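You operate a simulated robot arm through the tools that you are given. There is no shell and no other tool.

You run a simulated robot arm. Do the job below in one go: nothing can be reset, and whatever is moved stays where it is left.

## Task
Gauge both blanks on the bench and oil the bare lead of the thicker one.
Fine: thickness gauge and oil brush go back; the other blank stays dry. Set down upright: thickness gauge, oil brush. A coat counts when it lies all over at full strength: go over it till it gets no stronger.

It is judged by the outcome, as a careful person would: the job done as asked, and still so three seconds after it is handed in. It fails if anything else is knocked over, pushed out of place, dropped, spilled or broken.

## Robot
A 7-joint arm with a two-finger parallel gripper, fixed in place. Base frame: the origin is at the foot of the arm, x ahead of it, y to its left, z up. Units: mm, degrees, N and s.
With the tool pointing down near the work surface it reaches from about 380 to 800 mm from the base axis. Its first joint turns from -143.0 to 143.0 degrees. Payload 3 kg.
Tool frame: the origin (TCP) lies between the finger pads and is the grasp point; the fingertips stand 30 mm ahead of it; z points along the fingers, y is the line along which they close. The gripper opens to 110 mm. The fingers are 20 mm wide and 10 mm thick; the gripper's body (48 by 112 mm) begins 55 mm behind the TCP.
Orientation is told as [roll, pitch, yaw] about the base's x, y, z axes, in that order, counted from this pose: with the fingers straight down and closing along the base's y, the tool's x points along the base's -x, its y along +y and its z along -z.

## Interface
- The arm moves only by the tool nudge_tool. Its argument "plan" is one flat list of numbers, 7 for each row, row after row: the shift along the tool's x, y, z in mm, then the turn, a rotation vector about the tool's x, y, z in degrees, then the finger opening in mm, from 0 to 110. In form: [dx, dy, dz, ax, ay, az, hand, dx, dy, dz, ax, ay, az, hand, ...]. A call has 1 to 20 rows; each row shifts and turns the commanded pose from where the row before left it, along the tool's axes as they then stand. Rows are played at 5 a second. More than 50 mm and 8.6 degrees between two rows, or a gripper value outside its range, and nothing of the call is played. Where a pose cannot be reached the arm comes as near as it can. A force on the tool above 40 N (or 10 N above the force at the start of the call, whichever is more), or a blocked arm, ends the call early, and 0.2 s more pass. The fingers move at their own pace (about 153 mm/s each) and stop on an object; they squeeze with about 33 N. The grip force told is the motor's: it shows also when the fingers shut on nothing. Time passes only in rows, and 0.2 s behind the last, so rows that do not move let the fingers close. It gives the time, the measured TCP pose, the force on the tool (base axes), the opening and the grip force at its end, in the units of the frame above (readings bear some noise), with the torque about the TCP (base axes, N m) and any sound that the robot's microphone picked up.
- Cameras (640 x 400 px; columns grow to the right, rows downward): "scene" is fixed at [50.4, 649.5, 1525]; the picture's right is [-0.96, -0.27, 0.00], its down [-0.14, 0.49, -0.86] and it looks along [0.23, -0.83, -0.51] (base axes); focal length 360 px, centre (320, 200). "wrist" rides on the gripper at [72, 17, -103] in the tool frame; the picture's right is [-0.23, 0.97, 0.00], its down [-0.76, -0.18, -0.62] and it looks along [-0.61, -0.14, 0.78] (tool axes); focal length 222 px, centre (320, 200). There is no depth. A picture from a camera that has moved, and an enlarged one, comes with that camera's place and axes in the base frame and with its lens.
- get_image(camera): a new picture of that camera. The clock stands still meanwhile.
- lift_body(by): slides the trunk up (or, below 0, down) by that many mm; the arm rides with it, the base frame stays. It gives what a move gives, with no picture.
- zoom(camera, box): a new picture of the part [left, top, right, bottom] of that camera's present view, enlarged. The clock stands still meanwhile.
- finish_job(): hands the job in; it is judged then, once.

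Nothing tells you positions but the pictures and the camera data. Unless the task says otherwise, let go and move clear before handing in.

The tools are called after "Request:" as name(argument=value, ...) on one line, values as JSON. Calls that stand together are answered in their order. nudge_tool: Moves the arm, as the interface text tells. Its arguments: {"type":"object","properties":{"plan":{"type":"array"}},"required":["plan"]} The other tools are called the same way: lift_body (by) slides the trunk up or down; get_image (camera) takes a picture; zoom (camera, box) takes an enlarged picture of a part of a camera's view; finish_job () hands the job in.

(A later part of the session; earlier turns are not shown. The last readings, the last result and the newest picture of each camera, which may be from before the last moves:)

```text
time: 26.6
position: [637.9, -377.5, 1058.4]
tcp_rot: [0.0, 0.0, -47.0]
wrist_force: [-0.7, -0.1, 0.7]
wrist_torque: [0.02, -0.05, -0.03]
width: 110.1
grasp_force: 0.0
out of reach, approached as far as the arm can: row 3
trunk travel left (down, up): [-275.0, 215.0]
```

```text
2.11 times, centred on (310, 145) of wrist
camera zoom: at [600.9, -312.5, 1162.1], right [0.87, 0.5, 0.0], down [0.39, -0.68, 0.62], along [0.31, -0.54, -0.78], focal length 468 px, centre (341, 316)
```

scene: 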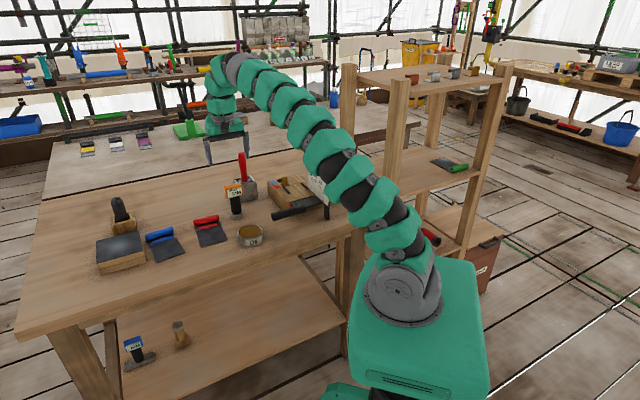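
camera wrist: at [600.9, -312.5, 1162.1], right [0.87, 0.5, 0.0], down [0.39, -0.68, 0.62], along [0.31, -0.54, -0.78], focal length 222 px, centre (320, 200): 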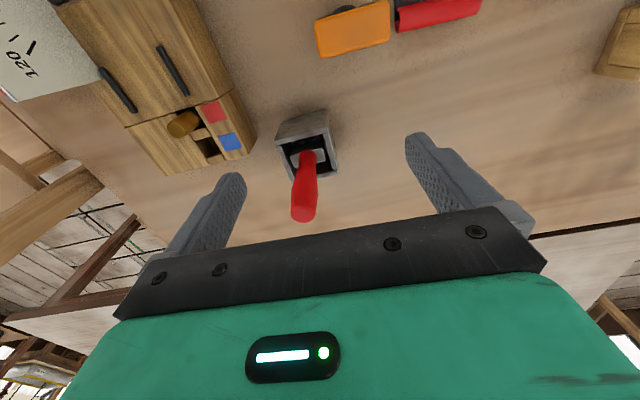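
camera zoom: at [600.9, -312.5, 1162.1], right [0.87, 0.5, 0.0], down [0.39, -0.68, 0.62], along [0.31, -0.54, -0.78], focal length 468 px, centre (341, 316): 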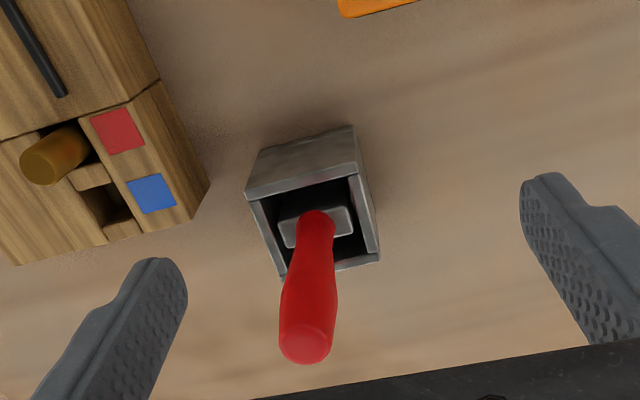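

The brush handle leans towards the camera only by perspective; it stands about 100 mm farther out, and the arm just hit its reach limit at this height. I'll raise the trunk and then lower the arm relative to it, to gain reach.

Request:
lift_body(by=120)

Request:
nudge_tool(plan=[0, 0, 30, 0, 0, 0, 110, 0, 0, 30, 0, 0, 0, 110, 0, 0, 30, 0, 0, 0, 110, 0, 0, 30, 0, 0, 0, 110, 0, 0, 0, 0, 0, 0, 110])

```text
time: 28.1
position: [639.6, -377.2, 1177.9]
tcp_rot: [0.0, 0.2, -47.0]
wrist_force: [-0.9, 0.7, 0.3]
wrist_torque: [0.02, -0.03, -0.03]
width: 109.9
grasp_force: 0.1
trunk travel left (down, up): [-395.0, 95.0]
```

```text
time: 29.2
position: [639.5, -376.8, 1057.5]
tcp_rot: [-0.1, 0.1, -47.0]
wrist_force: [-0.3, -0.7, 0.6]
wrist_torque: [0.0, -0.01, 0.01]
width: 110.0
grasp_force: 0.1
trunk travel left (down, up): [-395.0, 95.0]
```

From two views the tin's centre is near (660, -449) with its rim near z 889, and the brush handle is near (652, -436) with its top near z 1012. With the trunk higher I should have the reach, so I'll move over the brush, staying above its top.

Request:
nudge_tool(plan=[0, 0, -12, 0, 0, 0, 110, -20, -12, 0, 0, 0, 0, 110, -20, -12, 0, 0, 0, 0, 110, 0, 0, 0, 0, 0, 0, 110])

Request:
get_image(camera="wrist")

Request:
zoom(camera="scene", box=[200, 100, 300, 220])

```text
time: 30.2
position: [649.2, -422.6, 1069.2]
tcp_rot: [0.0, 0.1, -47.0]
wrist_force: [0.4, 0.0, -0.3]
wrist_torque: [0.03, -0.01, -0.01]
width: 110.1
grasp_force: 0.1
trunk travel left (down, up): [-395.0, 95.0]
```

```text
taken
camera wrist: at [611.6, -357.2, 1173.1], right [0.87, 0.5, 0.0], down [0.39, -0.68, 0.62], along [0.31, -0.54, -0.78], focal length 222 px, centre (320, 200)
```

wrist: 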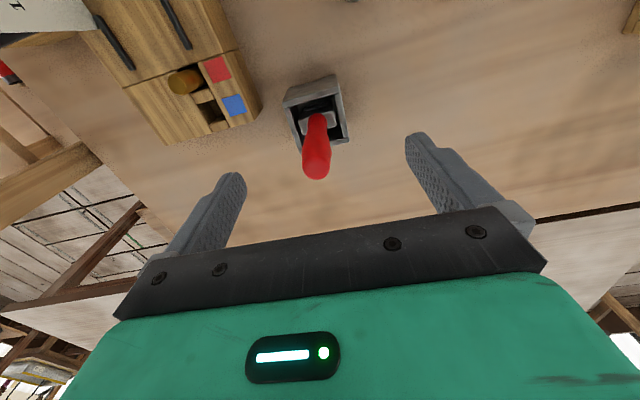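

```text
3.33 times, centred on (250, 160) of scene
camera zoom: at [50.4, 649.5, 1525.0], right [-0.96, -0.27, 0.0], down [-0.14, 0.49, -0.86], along [0.23, -0.83, -0.51], focal length 1200 px, centre (553, 333)
```

zoom: 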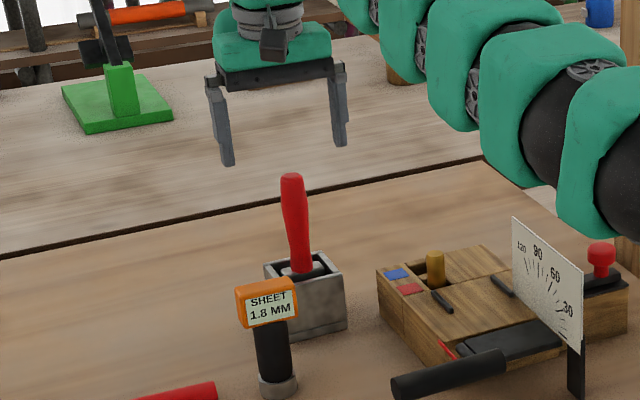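

The handle top triangulates at (655, -438, 1012). I'll enlarge this view to see whether the handle is vertical and how the ferrule sits.

Request:
zoom(camera="wrist", box=[270, 60, 370, 200])

```text
2.86 times, centred on (320, 130) of wrist
camera zoom: at [611.6, -357.2, 1173.1], right [0.87, 0.5, 0.0], down [0.39, -0.68, 0.62], along [0.31, -0.54, -0.78], focal length 635 px, centre (320, 400)
```

zoom: 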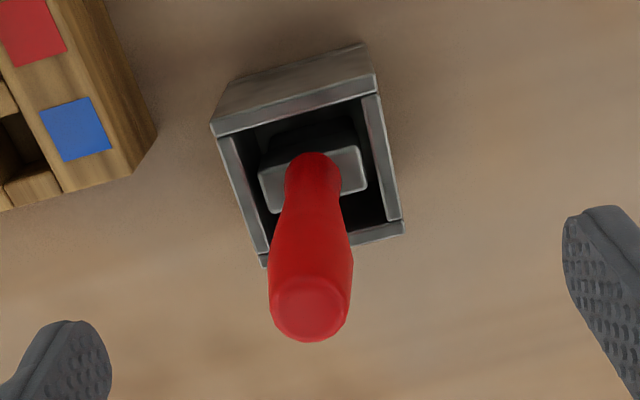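

The handle is vertical at (655, -439) and about 25 mm thick. I'll centre over it and then go down with the fingers either side of it.

Request:
nudge_tool(plan=[-15.9, -6.3, 0, 0, 0, 0, 110, 0, 0, 15, 0, 0, 0, 110, 0, 0, 0, 0, 0, 0, 110])

Request:
zoom(camera="wrist", box=[200, 60, 460, 240])

```text
time: 31.1
position: [649.6, -429.4, 1055.6]
tcp_rot: [-0.1, 0.1, -47.0]
wrist_force: [-0.6, 0.1, 0.0]
wrist_torque: [0.0, -0.01, 0.01]
width: 110.0
grasp_force: 0.1
out of reach, approached as far as the arm can: row 1
trunk travel left (down, up): [-395.0, 95.0]
```

```text
2.22 times, centred on (330, 150) of wrist
camera zoom: at [614.0, -364.8, 1159.0], right [0.87, 0.5, 0.0], down [0.39, -0.68, 0.62], along [0.31, -0.54, -0.78], focal length 494 px, centre (298, 311)
```

zoom: 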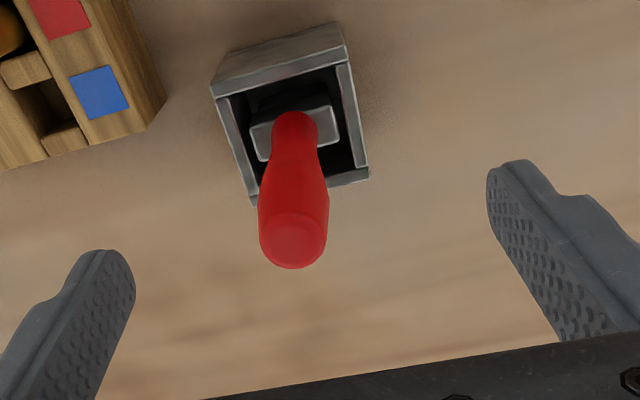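

I'm 10 mm short of the handle at this trunk height. I'll raise the trunk further and lower the arm by the same amount to gain the rest.

Request:
lift_body(by=80)

Request:
nudge_tool(plan=[0, 0, 20, 0, 0, 0, 110, 0, 0, 20, 0, 0, 0, 110, 0, 0, 20, 0, 0, 0, 110, 0, 0, 13, 0, 0, 0, 110, -12, -2, 0, 0, 0, 0, 110, 0, 0, 0, 0, 0, 0, 110])

Request:
zoom(camera="wrist", box=[200, 60, 460, 240])

```text
time: 32.2
position: [650.8, -429.8, 1135.7]
tcp_rot: [0.0, 0.2, -47.1]
wrist_force: [-0.2, 0.2, -0.4]
wrist_torque: [-0.02, 0.01, 0.03]
width: 109.8
grasp_force: 0.0
trunk travel left (down, up): [-475.0, 15.0]
```

```text
time: 33.6
position: [657.6, -440.0, 1062.0]
tcp_rot: [0.0, 0.1, -47.0]
wrist_force: [0.0, -0.6, 0.1]
wrist_torque: [-0.01, 0.02, -0.02]
width: 109.8
grasp_force: 0.0
trunk travel left (down, up): [-475.0, 15.0]
```

```text
2.22 times, centred on (330, 150) of wrist
camera zoom: at [620.4, -374.9, 1165.4], right [0.87, 0.5, 0.0], down [0.39, -0.68, 0.62], along [0.31, -0.54, -0.78], focal length 494 px, centre (298, 311)
```

zoom: 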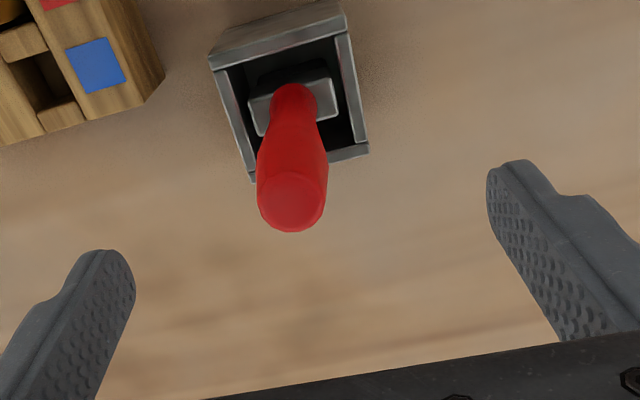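

The handle is now under the tool within 2 mm. I'll go down to grip height, about 40 mm below the top of the handle.

Request:
nudge_tool(plan=[0, -1.8, 22, 0, 0, 0, 110, 0, 0, 22, 0, 0, 0, 110, 0, 0, 22, 0, 0, 0, 110, 0, 0, 22, 0, 0, 0, 110, 0, 0, 0, 0, 0, 0, 110])

Request:
get_image(camera="wrist")

Request:
zoom(camera="scene", box=[200, 100, 300, 220])

```text
time: 34.8
position: [656.8, -442.4, 975.1]
tcp_rot: [0.0, 0.0, -47.0]
wrist_force: [0.3, -0.7, -0.3]
wrist_torque: [-0.01, 0.0, 0.0]
width: 110.1
grasp_force: 0.0
trunk travel left (down, up): [-475.0, 15.0]
```

```text
taken
camera wrist: at [619.8, -376.4, 1078.5], right [0.87, 0.5, 0.0], down [0.39, -0.68, 0.62], along [0.31, -0.54, -0.78], focal length 222 px, centre (320, 200)
```

wrist: 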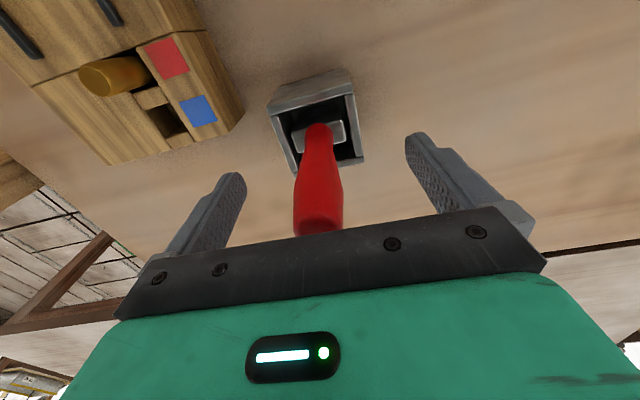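

```text
3.33 times, centred on (250, 160) of scene
camera zoom: at [50.4, 649.5, 1525.0], right [-0.96, -0.27, 0.0], down [-0.14, 0.49, -0.86], along [0.23, -0.83, -0.51], focal length 1200 px, centre (553, 333)
```

zoom: 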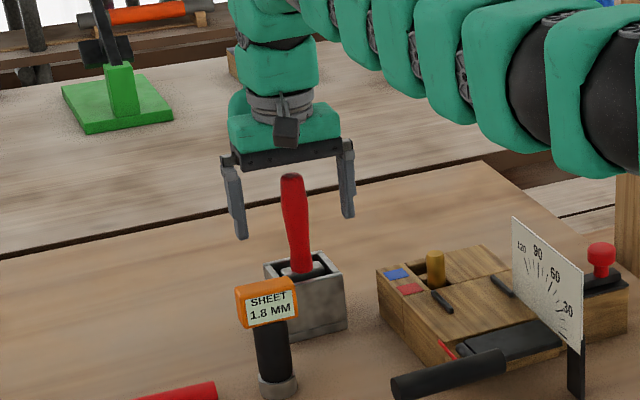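

The handle is centred between the fingers with room above and below. I'll close on it.

Request:
nudge_tool(plan=[0, 0, 0, 0, 0, 0, 60, 0, 0, 0, 0, 0, 0, 10, 0, 0, 0, 0, 0, 0, 10, 0, 0, 0, 0, 0, 0, 10])

Request:
get_image(camera="wrist")

Request:
zoom(camera="scene", box=[200, 100, 300, 220])

```text
time: 35.8
position: [656.7, -441.0, 974.9]
tcp_rot: [-0.1, 0.0, -47.0]
wrist_force: [0.3, -0.4, 0.0]
wrist_torque: [0.06, -0.12, 0.02]
width: 26.9
grasp_force: 33.4
trunk travel left (down, up): [-475.0, 15.0]
```

```text
taken
camera wrist: at [619.8, -376.3, 1078.7], right [0.87, 0.5, 0.0], down [0.39, -0.68, 0.62], along [0.31, -0.54, -0.78], focal length 222 px, centre (320, 200)
```

wrist: 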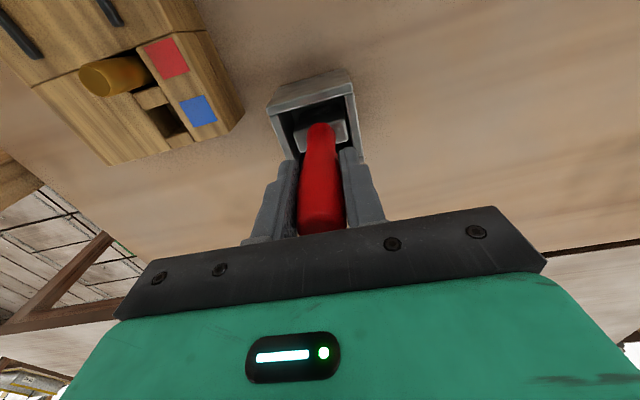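

```text
3.33 times, centred on (250, 160) of scene
camera zoom: at [50.4, 649.5, 1525.0], right [-0.96, -0.27, 0.0], down [-0.14, 0.49, -0.86], along [0.23, -0.83, -0.51], focal length 1200 px, centre (553, 333)
```

zoom: 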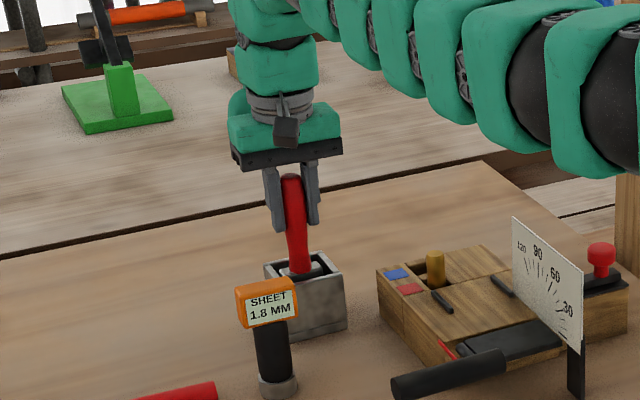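

The handle is gripped (26.9 mm, 33 N). I'll lift the brush straight up out of the tin, first part way.

Request:
nudge_tool(plan=[0, 0, -5, 0, 0, 0, 10, 0, 0, -15, 0, 0, 0, 10, 0, 0, -20, 0, 0, 0, 10, 0, 0, -20, 0, 0, 0, 10, 0, 0, 0, 0, 0, 0, 10])

Request:
lift_body(by=15)

Request:
zoom(camera="scene", box=[200, 80, 300, 220])

Request:
get_image(camera="wrist")

```text
time: 37.0
position: [656.1, -440.3, 1034.8]
tcp_rot: [0.0, 0.0, -47.0]
wrist_force: [-0.3, 0.6, -0.1]
wrist_torque: [-0.01, -0.02, -0.04]
width: 26.9
grasp_force: 32.7
trunk travel left (down, up): [-475.0, 15.0]
```

```text
time: 37.6
position: [656.9, -440.2, 1049.7]
tcp_rot: [0.0, 0.0, -47.0]
wrist_force: [0.3, 0.4, -1.6]
wrist_torque: [0.04, 0.02, -0.03]
width: 27.2
grasp_force: 32.7
trunk travel left (down, up): [-490.0, 0.0]
```

```text
2.86 times, centred on (250, 150) of scene
camera zoom: at [50.4, 649.5, 1525.0], right [-0.96, -0.27, 0.0], down [-0.14, 0.49, -0.86], along [0.23, -0.83, -0.51], focal length 1028 px, centre (520, 343)
```

zoom: 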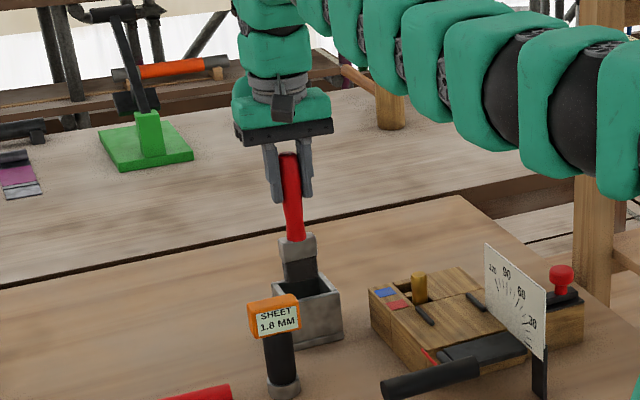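

```text
taken
camera wrist: at [620.3, -375.2, 1152.7], right [0.87, 0.5, 0.0], down [0.39, -0.68, 0.62], along [0.31, -0.54, -0.78], focal length 222 px, centre (320, 200)
```

wrist: 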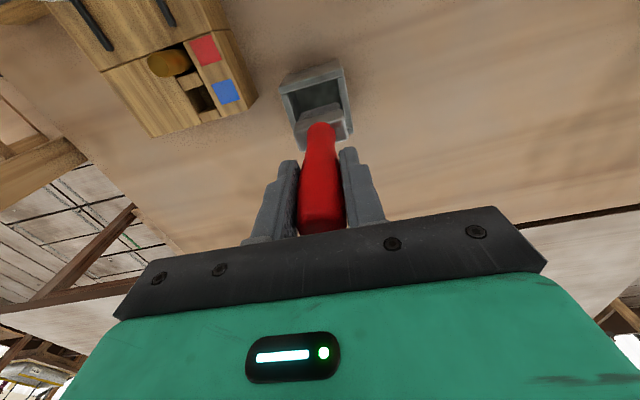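

It is a brush, with a steel ferrule and dark bristles. I'll lift on until the bristles clear the tin rim.

Request:
nudge_tool(plan=[0, 0, -10, 0, 0, 0, 10, 0, 0, -10, 0, 0, 0, 10, 0, 0, 0, 0, 0, 0, 10])

Request:
zoom(camera="scene", box=[200, 80, 300, 220])

```text
time: 38.4
position: [656.3, -440.9, 1069.4]
tcp_rot: [0.0, 0.1, -47.0]
wrist_force: [0.0, -0.4, -0.7]
wrist_torque: [0.0, -0.01, 0.0]
width: 26.7
grasp_force: 33.3
trunk travel left (down, up): [-490.0, 0.0]
```

```text
2.86 times, centred on (250, 150) of scene
camera zoom: at [50.4, 649.5, 1525.0], right [-0.96, -0.27, 0.0], down [-0.14, 0.49, -0.86], along [0.23, -0.83, -0.51], focal length 1028 px, centre (520, 343)
```

zoom: 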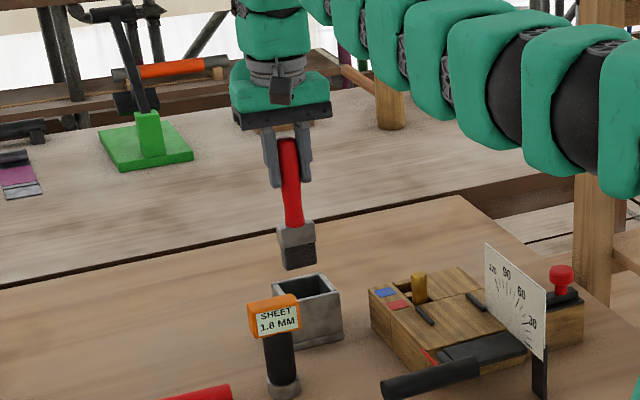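

The brush is out, its tip about 155 mm below the grip and clear of the rim. I'll move it inward, raise it above the gauge's height, and carry it over the oil pot.

Request:
nudge_tool(plan=[29.1, -7, 0, 0, 0, 0, 10, 29.1, -7, 0, 0, 0, 0, 10, 0, 0, -30, 0, 0, 0, 10, 0, 0, -30, 0, 0, 0, 10, 29.8, 11.6, 0, 0, 0, 0, 10, 29.8, 11.6, 0, 0, 0, 0, 10, 29.8, 11.6, 0, 0, 0, 0, 10, 29.8, 11.6, 0, 0, 0, 0, 10, 29.8, 11.6, 0, 0, 0, 0, 10, 29.8, 11.6, 0, 0, 0, 0, 10, 29.8, 11.6, 0, 0, 0, 0, 10, 0, 0, 0, 0, 0, 0, 10])

Request:
get_image(camera="wrist")

Request:
zoom(camera="scene", box=[170, 80, 330, 270])

```text
time: 41.0
position: [522.9, -199.1, 1131.4]
tcp_rot: [0.0, 0.0, -47.0]
wrist_force: [0.2, -0.4, 0.2]
wrist_torque: [0.02, -0.06, 0.0]
width: 27.0
grasp_force: 32.9
trunk travel left (down, up): [-490.0, 0.0]
```

```text
taken
camera wrist: at [486.2, -133.6, 1234.8], right [0.87, 0.5, 0.0], down [0.39, -0.68, 0.62], along [0.31, -0.54, -0.78], focal length 222 px, centre (320, 200)
```

wrist: 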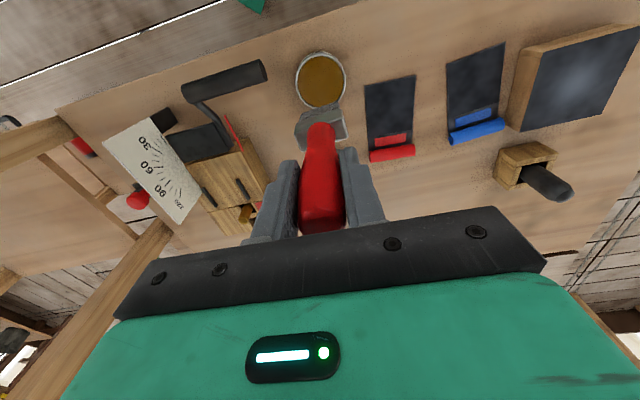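

```text
2.11 times, centred on (250, 175) of scene
camera zoom: at [50.4, 649.5, 1525.0], right [-0.96, -0.27, 0.0], down [-0.14, 0.49, -0.86], along [0.23, -0.83, -0.51], focal length 758 px, centre (467, 253)
```

zoom: 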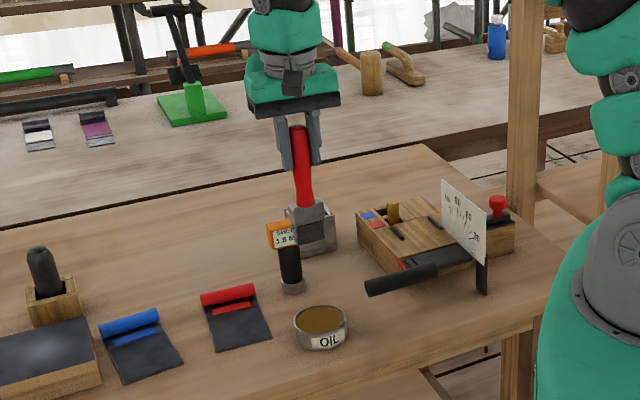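

The brush hangs right over the pot. I'll enlarge to compare the bristle position with the pot rim before dipping.

Request:
zoom(camera="wrist", box=[260, 40, 380, 150])

Request:
zoom(camera="scene", box=[220, 150, 290, 260])

```text
3.64 times, centred on (320, 95) of wrist
camera zoom: at [486.2, -133.6, 1234.8], right [0.87, 0.5, 0.0], down [0.39, -0.68, 0.62], along [0.31, -0.54, -0.78], focal length 808 px, centre (320, 582)
```

zoom: 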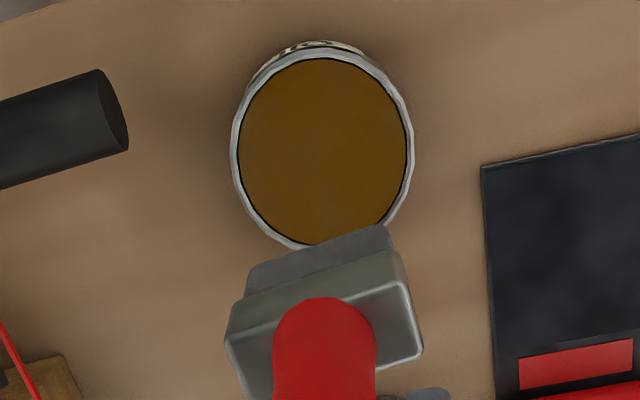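

```text
3.64 times, centred on (255, 205) of scene
camera zoom: at [50.4, 649.5, 1525.0], right [-0.96, -0.27, 0.0], down [-0.14, 0.49, -0.86], along [0.23, -0.83, -0.51], focal length 1309 px, centre (556, 182)
```

zoom: 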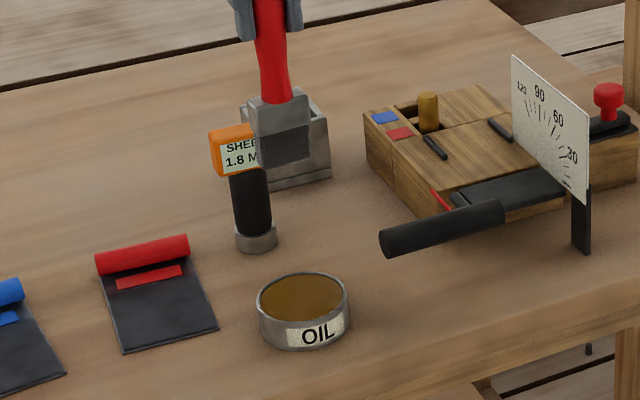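

The pot rim is about 80 mm across, and the bristles, about 44 by 18 mm, are nearly centred on it. I'll shift 5 mm forward and lower until the tip is just above the rim.

Request:
nudge_tool(plan=[5, 2, 30, 0, 0, 0, 10, 0, 0, 30, 0, 0, 0, 10, 0, 0, 30, 0, 0, 0, 10, 0, 0, 28, 0, 0, 0, 10, 0, 0, 0, 0, 0, 0, 10])

Request:
zoom(camera="wrist", box=[260, 30, 380, 150])

Request:
zoom(camera="scene", box=[210, 150, 290, 260])

```text
time: 42.2
position: [523.8, -194.2, 1012.8]
tcp_rot: [0.1, 0.2, -47.0]
wrist_force: [0.3, -0.1, -0.2]
wrist_torque: [-0.05, 0.04, 0.03]
width: 26.7
grasp_force: 33.1
trunk travel left (down, up): [-490.0, 0.0]
```

```text
3.33 times, centred on (320, 90) of wrist
camera zoom: at [486.0, -129.1, 1116.5], right [0.87, 0.5, 0.0], down [0.39, -0.68, 0.62], along [0.31, -0.54, -0.78], focal length 740 px, centre (320, 567)
```

zoom: 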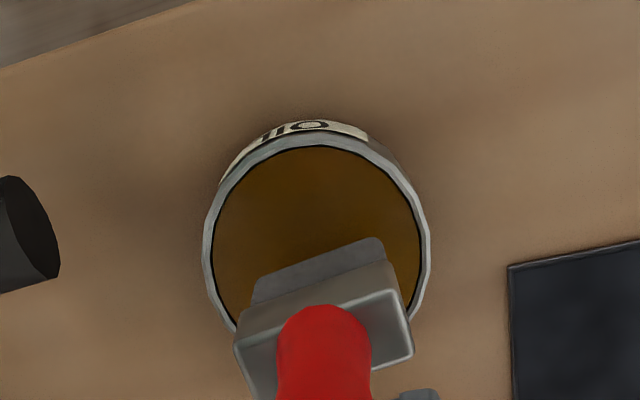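

```text
3.64 times, centred on (250, 205) of scene
camera zoom: at [50.4, 649.5, 1525.0], right [-0.96, -0.27, 0.0], down [-0.14, 0.49, -0.86], along [0.23, -0.83, -0.51], focal length 1309 px, centre (574, 182)
```

zoom: 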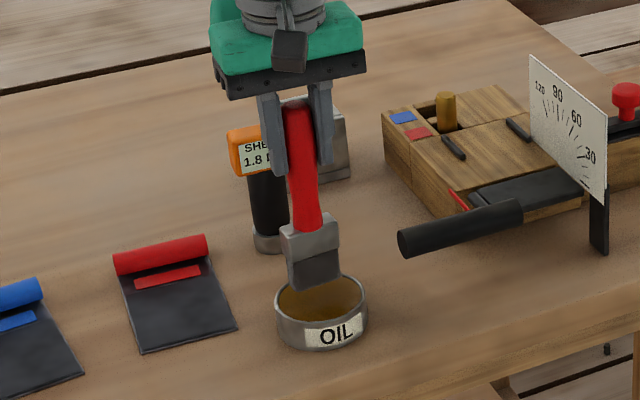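

The bristles sit slightly to the back of the pot opening. I'll shift 6 mm forward and lower gently into the oil, watching the force.

Request:
nudge_tool(plan=[6, 0, 0, 0, 0, 0, 10, 0, 0, 15, 0, 0, 0, 10, 0, 0, 10, 0, 0, 0, 10, 0, 0, 0, 0, 0, 0, 10])

Request:
zoom(camera="wrist", box=[260, 30, 380, 150])

Request:
zoom(camera="scene", box=[210, 180, 290, 260])

```text
time: 43.2
position: [518.8, -190.3, 988.5]
tcp_rot: [0.0, 0.0, -47.0]
wrist_force: [4.9, 2.9, 19.9]
wrist_torque: [0.19, -0.68, -0.05]
width: 26.8
grasp_force: 33.3
trunk travel left (down, up): [-490.0, 0.0]
```

```text
3.33 times, centred on (320, 90) of wrist
camera zoom: at [481.6, -125.0, 1091.3], right [0.87, 0.5, 0.0], down [0.39, -0.68, 0.62], along [0.31, -0.54, -0.78], focal length 740 px, centre (320, 567)
```

zoom: 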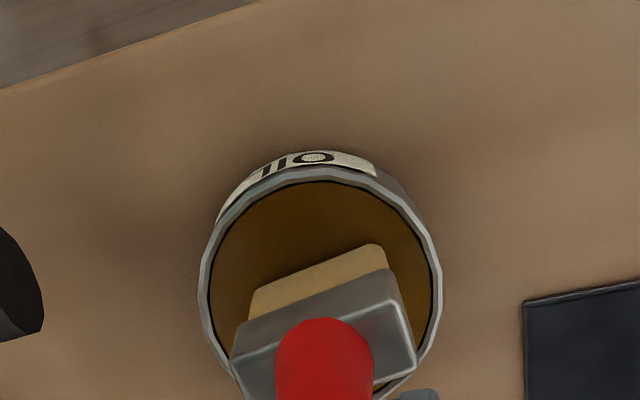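

```text
5.00 times, centred on (250, 220) of scene
camera zoom: at [50.4, 649.5, 1525.0], right [-0.96, -0.27, 0.0], down [-0.14, 0.49, -0.86], along [0.23, -0.83, -0.51], focal length 1800 px, centre (670, 100)
```

zoom: 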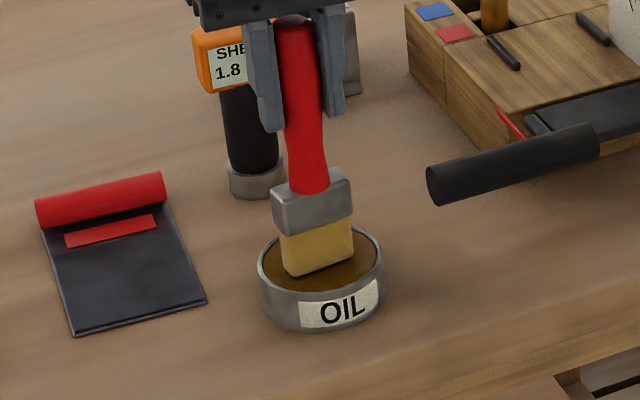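

The bristles turned golden, so the brush has taken up oil, and it met resistance at this depth. I'll lift straight out and check the pot and brush.

Request:
nudge_tool(plan=[0, 0, -5, 0, 0, 0, 10, 0, 0, -10, 0, 0, 0, 10, 0, 0, -20, 0, 0, 0, 10, 0, 0, -30, 0, 0, 0, 10, 0, 0, 0, 0, 0, 0, 10])

Request:
zoom(camera="scene", box=[200, 150, 290, 260])

Request:
zoom(camera="wrist", box=[250, 30, 640, 230])

```text
time: 44.4
position: [518.2, -188.7, 1052.2]
tcp_rot: [0.0, 0.0, -46.9]
wrist_force: [0.8, -0.7, -0.5]
wrist_torque: [-0.02, 0.01, 0.0]
width: 26.4
grasp_force: 33.4
trunk travel left (down, up): [-490.0, 0.0]
```

```text
3.64 times, centred on (245, 205) of scene
camera zoom: at [50.4, 649.5, 1525.0], right [-0.96, -0.27, 0.0], down [-0.14, 0.49, -0.86], along [0.23, -0.83, -0.51], focal length 1309 px, centre (593, 182)
```

zoom: 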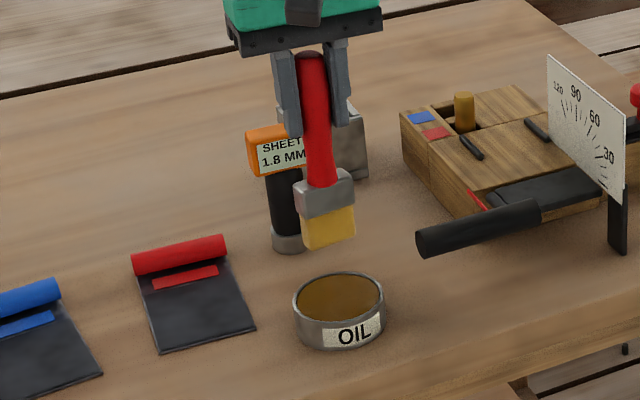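

```text
1.64 times, centred on (445, 130) of wrist
camera zoom: at [481.4, -123.3, 1155.7], right [0.87, 0.5, 0.0], down [0.39, -0.68, 0.62], along [0.31, -0.54, -0.78], focal length 364 px, centre (115, 315)
```

zoom: 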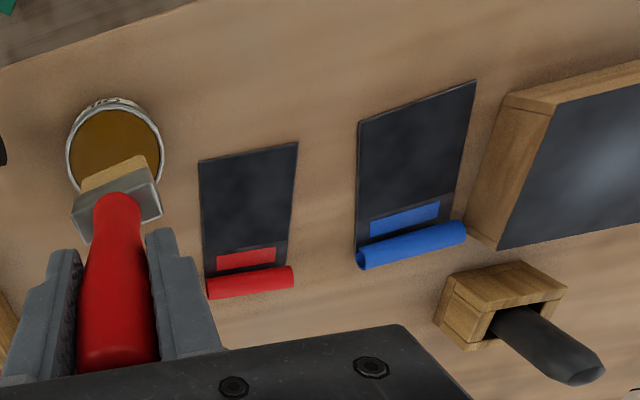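

The pot is undisturbed and the brush is loaded. I'll carry it around in front of the red blank, not over it, to hover at the front edge of the blue blank.

Request:
nudge_tool(plan=[6.5, 38.9, 0, 0, 0, 0, 10, 6.5, 38.9, 0, 0, 0, 0, 10, 6.5, 38.9, 0, 0, 0, 0, 10, -16.7, 41.4, 0, 0, 0, 0, 10, -16.7, 41.4, 0, 0, 0, 0, 10, -16.7, 41.4, 0, 0, 0, 0, 10, 0, 0, 0, 0, 0, 0, 10])

Request:
get_image(camera="wrist")

Request:
zoom(camera="scene", box=[80, 150, 260, 280])

```text
time: 46.0
position: [713.3, -47.5, 1051.2]
tcp_rot: [0.0, 0.1, -47.0]
wrist_force: [-1.5, 0.1, -0.6]
wrist_torque: [0.0, -0.01, -0.03]
width: 26.4
grasp_force: 33.4
trunk travel left (down, up): [-490.0, 0.0]
```

```text
taken
camera wrist: at [677.0, 17.9, 1154.5], right [0.87, 0.5, 0.0], down [0.39, -0.68, 0.62], along [0.31, -0.54, -0.78], focal length 222 px, centre (320, 200)
```

wrist: 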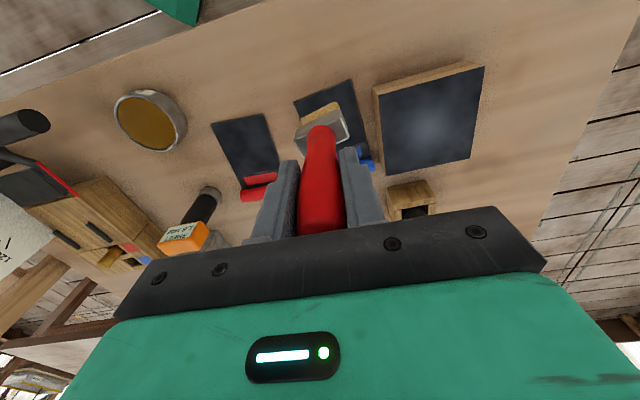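

```text
3.08 times, centred on (170, 215) of scene
camera zoom: at [50.4, 649.5, 1525.0], right [-0.96, -0.27, 0.0], down [-0.14, 0.49, -0.86], along [0.23, -0.83, -0.51], focal length 1108 px, centre (782, 154)
```

zoom: 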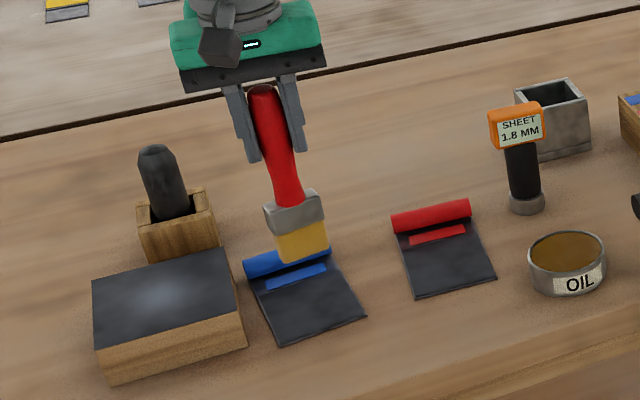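

Request:
zoom(camera="wrist", box=[270, 60, 400, 180])

Request:
zoom(camera="scene", box=[140, 200, 190, 265])

```text
3.33 times, centred on (335, 120) of wrist
camera zoom: at [677.0, 17.9, 1154.5], right [0.87, 0.5, 0.0], down [0.39, -0.68, 0.62], along [0.31, -0.54, -0.78], focal length 740 px, centre (270, 467)
```

zoom: 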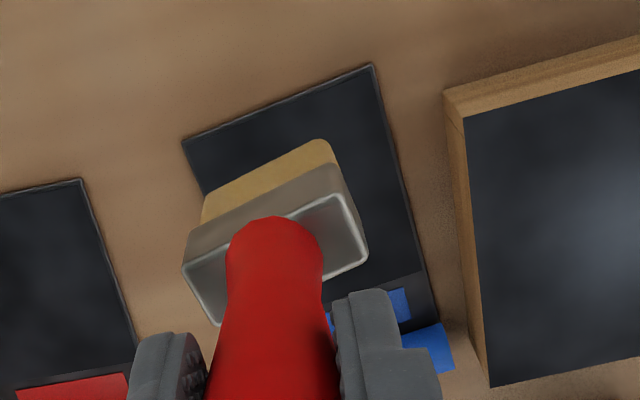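

```text
6.15 times, centred on (165, 232) of scene
camera zoom: at [50.4, 649.5, 1525.0], right [-0.96, -0.27, 0.0], down [-0.14, 0.49, -0.86], along [0.23, -0.83, -0.51], focal length 2215 px, centre (1274, 0)
```

zoom: 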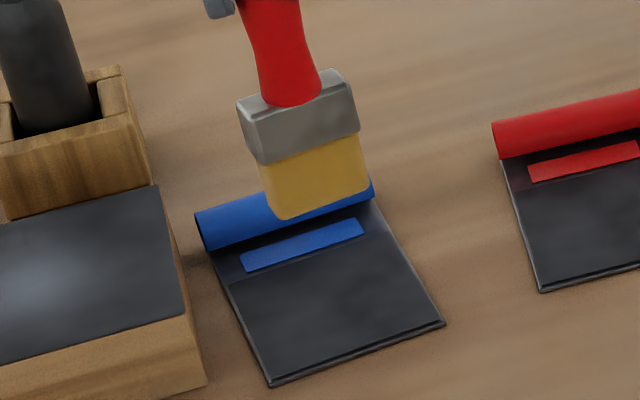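

The blue blank's bare lead is about 86 by 95 mm, its front edge centre near (716, -47), turned about 49°. The bristles sit at about 55°, so I'll turn the hand 6° to line them up, move to the left lane and lower until they nearly touch.

Request:
nudge_tool(plan=[0, 0, 0, 0, 0, 3, 10, 0, 0, 0, 0, 0, 3, 10, -3.1, -17.5, 0, 0, 0, 0, 10, 0, 0, 20, 0, 0, 0, 10, 0, 0, 20, 0, 0, 0, 10, 0, 0, 20, 0, 0, 0, 10, 0, 0, 0, 0, 0, 0, 10])

Request:
zoom(camera="wrist", box=[250, 20, 410, 160])

Request:
zoom(camera="scene", box=[130, 190, 210, 270])

```text
time: 47.6
position: [704.7, -61.4, 992.6]
tcp_rot: [-0.1, 0.1, -53.0]
wrist_force: [0.5, 0.3, 0.0]
wrist_torque: [-0.02, -0.01, -0.01]
width: 26.1
grasp_force: 33.2
trunk travel left (down, up): [-490.0, 0.0]
```

```text
2.86 times, centred on (330, 90) of wrist
camera zoom: at [675.0, 7.9, 1095.9], right [0.91, 0.41, 0.0], down [0.32, -0.72, 0.62], along [0.25, -0.57, -0.78], focal length 635 px, centre (291, 514)
```

zoom: 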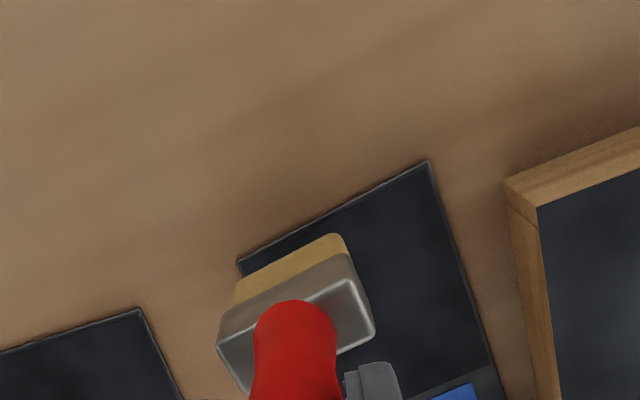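

```text
5.00 times, centred on (170, 230) of scene
camera zoom: at [50.4, 649.5, 1525.0], right [-0.96, -0.27, 0.0], down [-0.14, 0.49, -0.86], along [0.23, -0.83, -0.51], focal length 1800 px, centre (1070, 50)
```

zoom: 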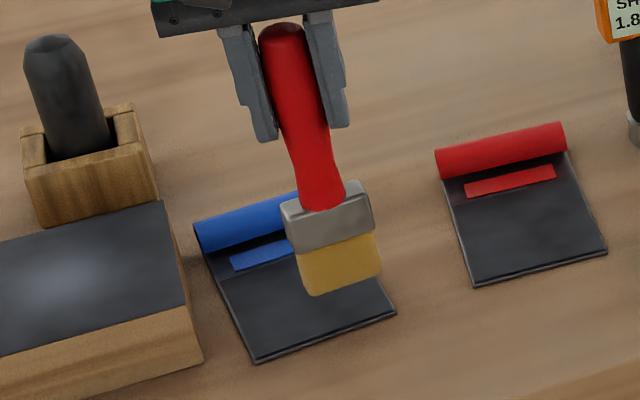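

The bristles line up with the left edge of the blue blank, just behind its front edge. I'll lower in small steps until they touch the lead.

Request:
nudge_tool(plan=[0, 0, 8, 0, 0, 0, 10, 0, 0, 6, 0, 0, 0, 10, 0, 0, 2, 0, 0, 0, 10, 0, 0, 0, 0, 0, 0, 10])

Request:
zoom(camera="scene", box=[130, 190, 210, 270])

```text
time: 48.6
position: [703.7, -60.1, 975.4]
tcp_rot: [0.0, 0.1, -53.0]
wrist_force: [-0.1, -0.8, -0.4]
wrist_torque: [0.01, -0.02, 0.02]
width: 26.4
grasp_force: 33.0
trunk travel left (down, up): [-490.0, 0.0]
```

```text
5.00 times, centred on (170, 230) of scene
camera zoom: at [50.4, 649.5, 1525.0], right [-0.96, -0.27, 0.0], down [-0.14, 0.49, -0.86], along [0.23, -0.83, -0.51], focal length 1800 px, centre (1070, 50)
```

zoom: 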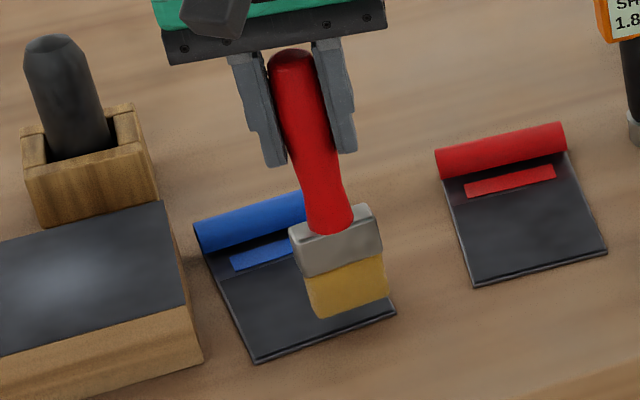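

Request:
nudge_tool(plan=[0, 0, 2, 0, 0, 0, 10, 0, 0, 2, 0, 0, 0, 10, 0, 0, 0, 0, 0, 0, 10])

Request:
zoom(camera="scene", box=[140, 210, 200, 270])

```text
time: 49.4
position: [702.6, -61.6, 971.7]
tcp_rot: [0.0, 0.0, -53.0]
wrist_force: [0.3, 0.1, -1.0]
wrist_torque: [0.0, 0.02, -0.02]
width: 26.6
grasp_force: 32.8
trunk travel left (down, up): [-490.0, 0.0]
```

```text
6.67 times, centred on (170, 240) of scene
camera zoom: at [50.4, 649.5, 1525.0], right [-0.96, -0.27, 0.0], down [-0.14, 0.49, -0.86], along [0.23, -0.83, -0.51], focal length 2400 px, centre (1320, -67)
```

zoom: 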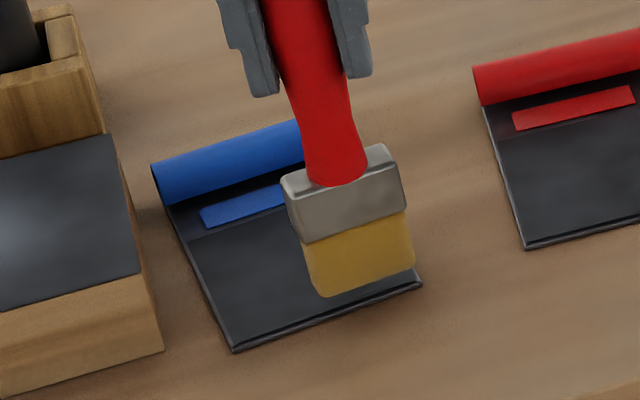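

Still just above the lead. I'll lower a few more millimetres.

Request:
nudge_tool(plan=[0, 0, 1.5, 0, 0, 0, 10, 0, 0, 1.5, 0, 0, 0, 10, 0, 0, 0, 0, 0, 0, 10])

Request:
zoom(camera="scene", box=[140, 210, 200, 270])

```text
time: 50.2
position: [703.2, -61.5, 969.2]
tcp_rot: [-0.1, 0.1, -52.9]
wrist_force: [-0.4, -0.2, -0.8]
wrist_torque: [-0.01, 0.01, 0.0]
width: 26.3
grasp_force: 33.3
trunk travel left (down, up): [-490.0, 0.0]
```

```text
6.67 times, centred on (170, 240) of scene
camera zoom: at [50.4, 649.5, 1525.0], right [-0.96, -0.27, 0.0], down [-0.14, 0.49, -0.86], along [0.23, -0.83, -0.51], focal length 2400 px, centre (1320, -67)
```

zoom: 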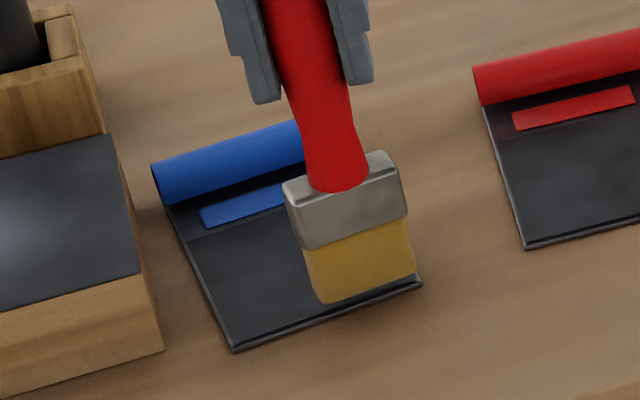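

Request:
nudge_tool(plan=[0, 0, 1.5, 0, 0, 0, 10, 0, 0, 1, 0, 0, 0, 10, 0, 0, 0, 0, 0, 0, 10])

Request:
zoom(camera="scene", box=[140, 210, 200, 270])

```text
time: 51.0
position: [702.9, -59.8, 966.2]
tcp_rot: [0.0, 0.2, -53.0]
wrist_force: [0.7, 0.3, -0.4]
wrist_torque: [0.02, -0.01, -0.01]
width: 26.1
grasp_force: 33.4
trunk travel left (down, up): [-490.0, 0.0]
```

```text
6.67 times, centred on (170, 240) of scene
camera zoom: at [50.4, 649.5, 1525.0], right [-0.96, -0.27, 0.0], down [-0.14, 0.49, -0.86], along [0.23, -0.83, -0.51], focal length 2400 px, centre (1320, -67)
```

zoom: 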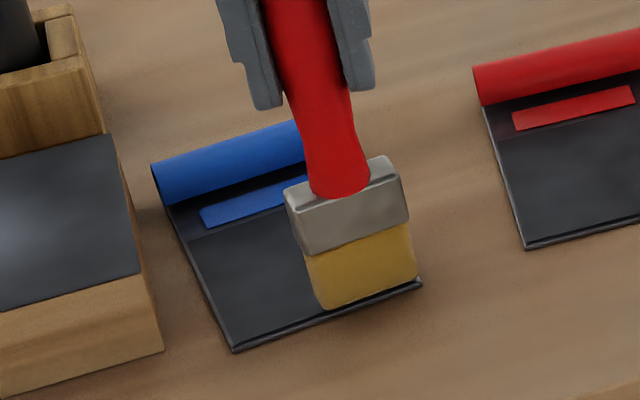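

Request:
nudge_tool(plan=[0, 0, 1, 0, 0, 0, 10, 0, 0, 1, 0, 0, 0, 10, 0, 0, 0, 0, 0, 0, 10])

Request:
zoom(camera="scene", box=[140, 210, 200, 270])

```text
time: 51.8
position: [703.0, -60.0, 963.5]
tcp_rot: [0.1, 0.1, -53.0]
wrist_force: [0.3, -0.4, 1.3]
wrist_torque: [-0.01, 0.03, -0.02]
width: 26.4
grasp_force: 33.1
trunk travel left (down, up): [-490.0, 0.0]
```

```text
6.67 times, centred on (170, 240) of scene
camera zoom: at [50.4, 649.5, 1525.0], right [-0.96, -0.27, 0.0], down [-0.14, 0.49, -0.86], along [0.23, -0.83, -0.51], focal length 2400 px, centre (1320, -67)
```

zoom: 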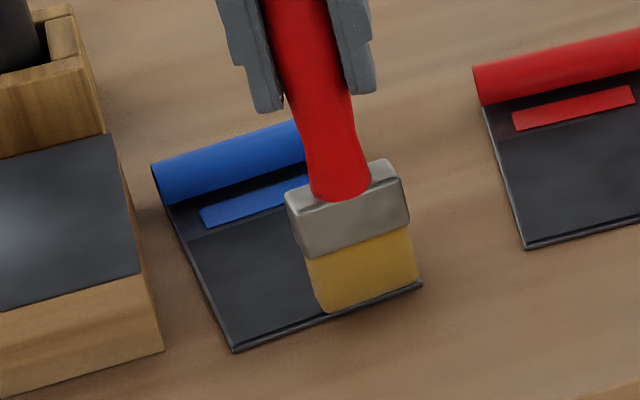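

The bristles now touch (force just turned upward). I'll press slightly more and make a short stroke away from the front edge to see how the oil lays.

Request:
nudge_tool(plan=[0, 0, 0.7, 0, 0, 0, 10, -6, 1.3, 0, 0, 0, 0, 10, -6, 1.3, 0, 0, 0, 0, 10, -6, 1.3, 0, 0, 0, 0, 10, 0, 0, 0, 0, 0, 0, 10])

Request:
zoom(camera="scene", box=[140, 210, 200, 270])

Request:
zoom(camera="wrist", box=[250, 20, 410, 160])

```text
time: 53.0
position: [716.5, -73.4, 963.8]
tcp_rot: [-0.1, 0.1, -53.0]
wrist_force: [-3.1, 2.0, 13.3]
wrist_torque: [0.22, 0.44, -0.04]
width: 26.1
grasp_force: 32.8
trunk travel left (down, up): [-490.0, 0.0]
```

```text
6.67 times, centred on (170, 240) of scene
camera zoom: at [50.4, 649.5, 1525.0], right [-0.96, -0.27, 0.0], down [-0.14, 0.49, -0.86], along [0.23, -0.83, -0.51], focal length 2400 px, centre (1320, -67)
```

zoom: 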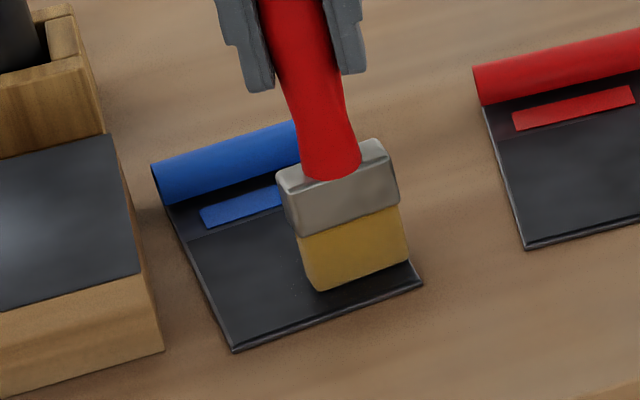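

```text
2.86 times, centred on (330, 90) of wrist
camera zoom: at [686.6, -4.7, 1067.1], right [0.91, 0.4, 0.0], down [0.32, -0.72, 0.62], along [0.25, -0.57, -0.78], focal length 635 px, centre (291, 514)
```

zoom: 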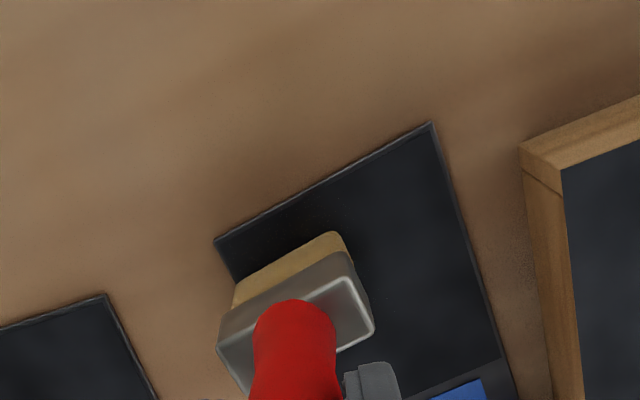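

The lead under the stroke looks a bit darker, but the force is higher than I want. I'll ease off half a millimetre and continue the lane to just short of the tag.

Request:
nudge_tool(plan=[-7.8, 1.7, -0.6, 0, 0, 0, 10, -7.8, 1.7, 0, 0, 0, 0, 10, -7.8, 1.7, 0, 0, 0, 0, 10, -7.8, 1.7, 0, 0, 0, 0, 10, -7.8, 1.7, 0, 0, 0, 0, 10, -7.8, 1.7, 0, 0, 0, 0, 10, 0, 0, 0, 0, 0, 0, 10])

Request:
zoom(camera="scene", box=[140, 210, 200, 270])

Request:
zoom(camera="wrist", box=[250, 20, 410, 160])

```text
time: 54.6
position: [751.9, -105.3, 963.7]
tcp_rot: [-0.1, 0.1, -53.0]
wrist_force: [-2.9, 2.0, 5.7]
wrist_torque: [0.13, 0.26, -0.01]
width: 26.2
grasp_force: 33.3
trunk travel left (down, up): [-490.0, 0.0]
```

```text
6.67 times, centred on (170, 240) of scene
camera zoom: at [50.4, 649.5, 1525.0], right [-0.96, -0.27, 0.0], down [-0.14, 0.49, -0.86], along [0.23, -0.83, -0.51], focal length 2400 px, centre (1320, -67)
```

zoom: 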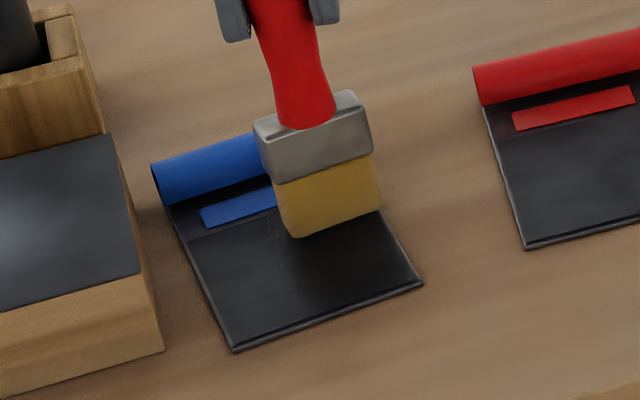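

```text
2.86 times, centred on (330, 90) of wrist
camera zoom: at [722.7, -36.3, 1067.2], right [0.91, 0.4, 0.0], down [0.32, -0.72, 0.62], along [0.25, -0.57, -0.78], focal length 635 px, centre (291, 514)
```

zoom: 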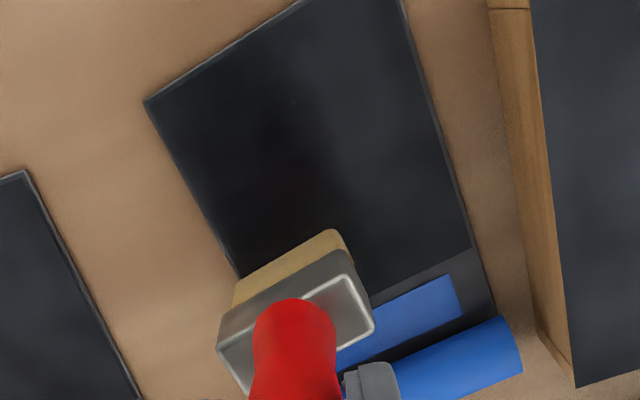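

The oil shows as a darker glossy lane, and the bare lead ends about 94 mm from the front edge, short of the tag. I'll run a raster: finish this lane, come back up the middle, then go down the right lane, staying clear of the tag and the block.

Request:
nudge_tool(plan=[-12.7, 2.8, 0, 0, 0, 0, 10, 2.36, 10.75, 0, 0, 0, 0, 10, 2.36, 10.75, 0, 0, 0, 0, 10, 11.43, -2.51, 0, 0, 0, 0, 10, 11.43, -2.51, 0, 0, 0, 0, 10, 11.43, -2.51, 0, 0, 0, 0, 10, 11.43, -2.51, 0, 0, 0, 0, 10, 11.43, -2.51, 0, 0, 0, 0, 10, 11.43, -2.51, 0, 0, 0, 0, 10, 11.43, -2.51, 0, 0, 0, 0, 10, 2.36, 10.75, 0, 0, 0, 0, 10, 2.36, 10.75, 0, 0, 0, 0, 10, -11.43, 2.51, 0, 0, 0, 0, 10, -11.43, 2.51, 0, 0, 0, 0, 10, -11.43, 2.51, 0, 0, 0, 0, 10, -11.43, 2.51, 0, 0, 0, 0, 10, -11.43, 2.51, 0, 0, 0, 0, 10, -11.43, 2.51, 0, 0, 0, 0, 10, -11.43, 2.51, 0, 0, 0, 0, 10, 0, 0, 0, 0, 0, 0, 10])

Request:
zoom(camera="scene", box=[140, 210, 200, 270])

Request:
zoom(camera="wrist", box=[200, 10, 400, 170])

```text
time: 58.8
position: [790.0, -79.1, 965.5]
tcp_rot: [0.0, 0.1, -53.0]
wrist_force: [-0.4, 0.2, -0.3]
wrist_torque: [0.01, 0.0, 0.0]
width: 26.3
grasp_force: 32.6
trunk travel left (down, up): [-490.0, 0.0]
```

```text
6.67 times, centred on (170, 240) of scene
camera zoom: at [50.4, 649.5, 1525.0], right [-0.96, -0.27, 0.0], down [-0.14, 0.49, -0.86], along [0.23, -0.83, -0.51], focal length 2400 px, centre (1320, -67)
```

zoom: 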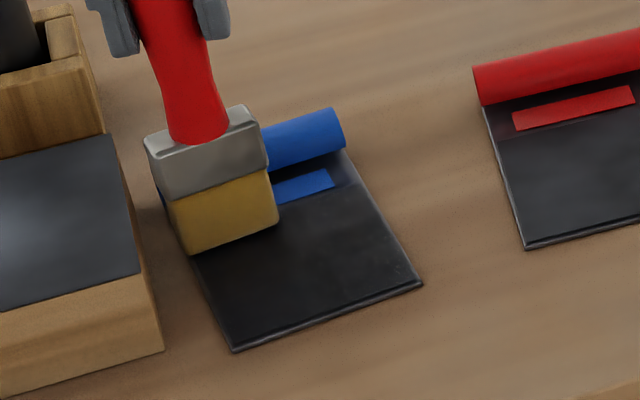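

```text
2.50 times, centred on (300, 90) of wrist
camera zoom: at [761.2, -10.8, 1068.2], right [0.91, 0.41, 0.0], down [0.32, -0.72, 0.62], along [0.25, -0.57, -0.78], focal length 555 px, centre (370, 475)
```

zoom: 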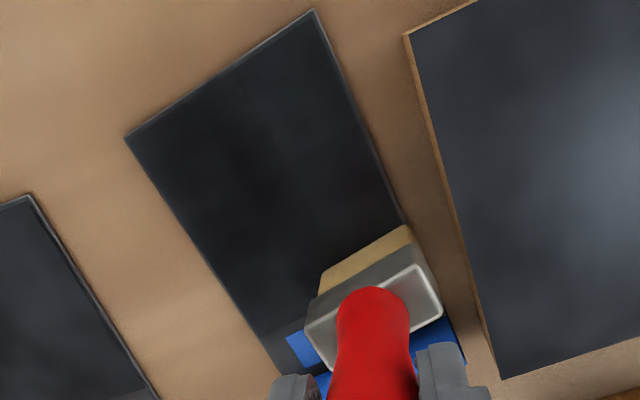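

The dark coat has spread over much of the lead, but on this last lane contact got light, with the force near zero. I'll lower slightly to restore contact.

Request:
nudge_tool(plan=[0, 0, 1, 0, 0, 0, 10, 0, 0, 0, 0, 0, 0, 10])

```text
time: 59.4
position: [790.4, -80.0, 964.0]
tcp_rot: [0.0, 0.0, -53.1]
wrist_force: [-0.4, -0.4, 1.8]
wrist_torque: [-0.15, 0.02, 0.03]
width: 26.1
grasp_force: 33.1
trunk travel left (down, up): [-490.0, 0.0]
```

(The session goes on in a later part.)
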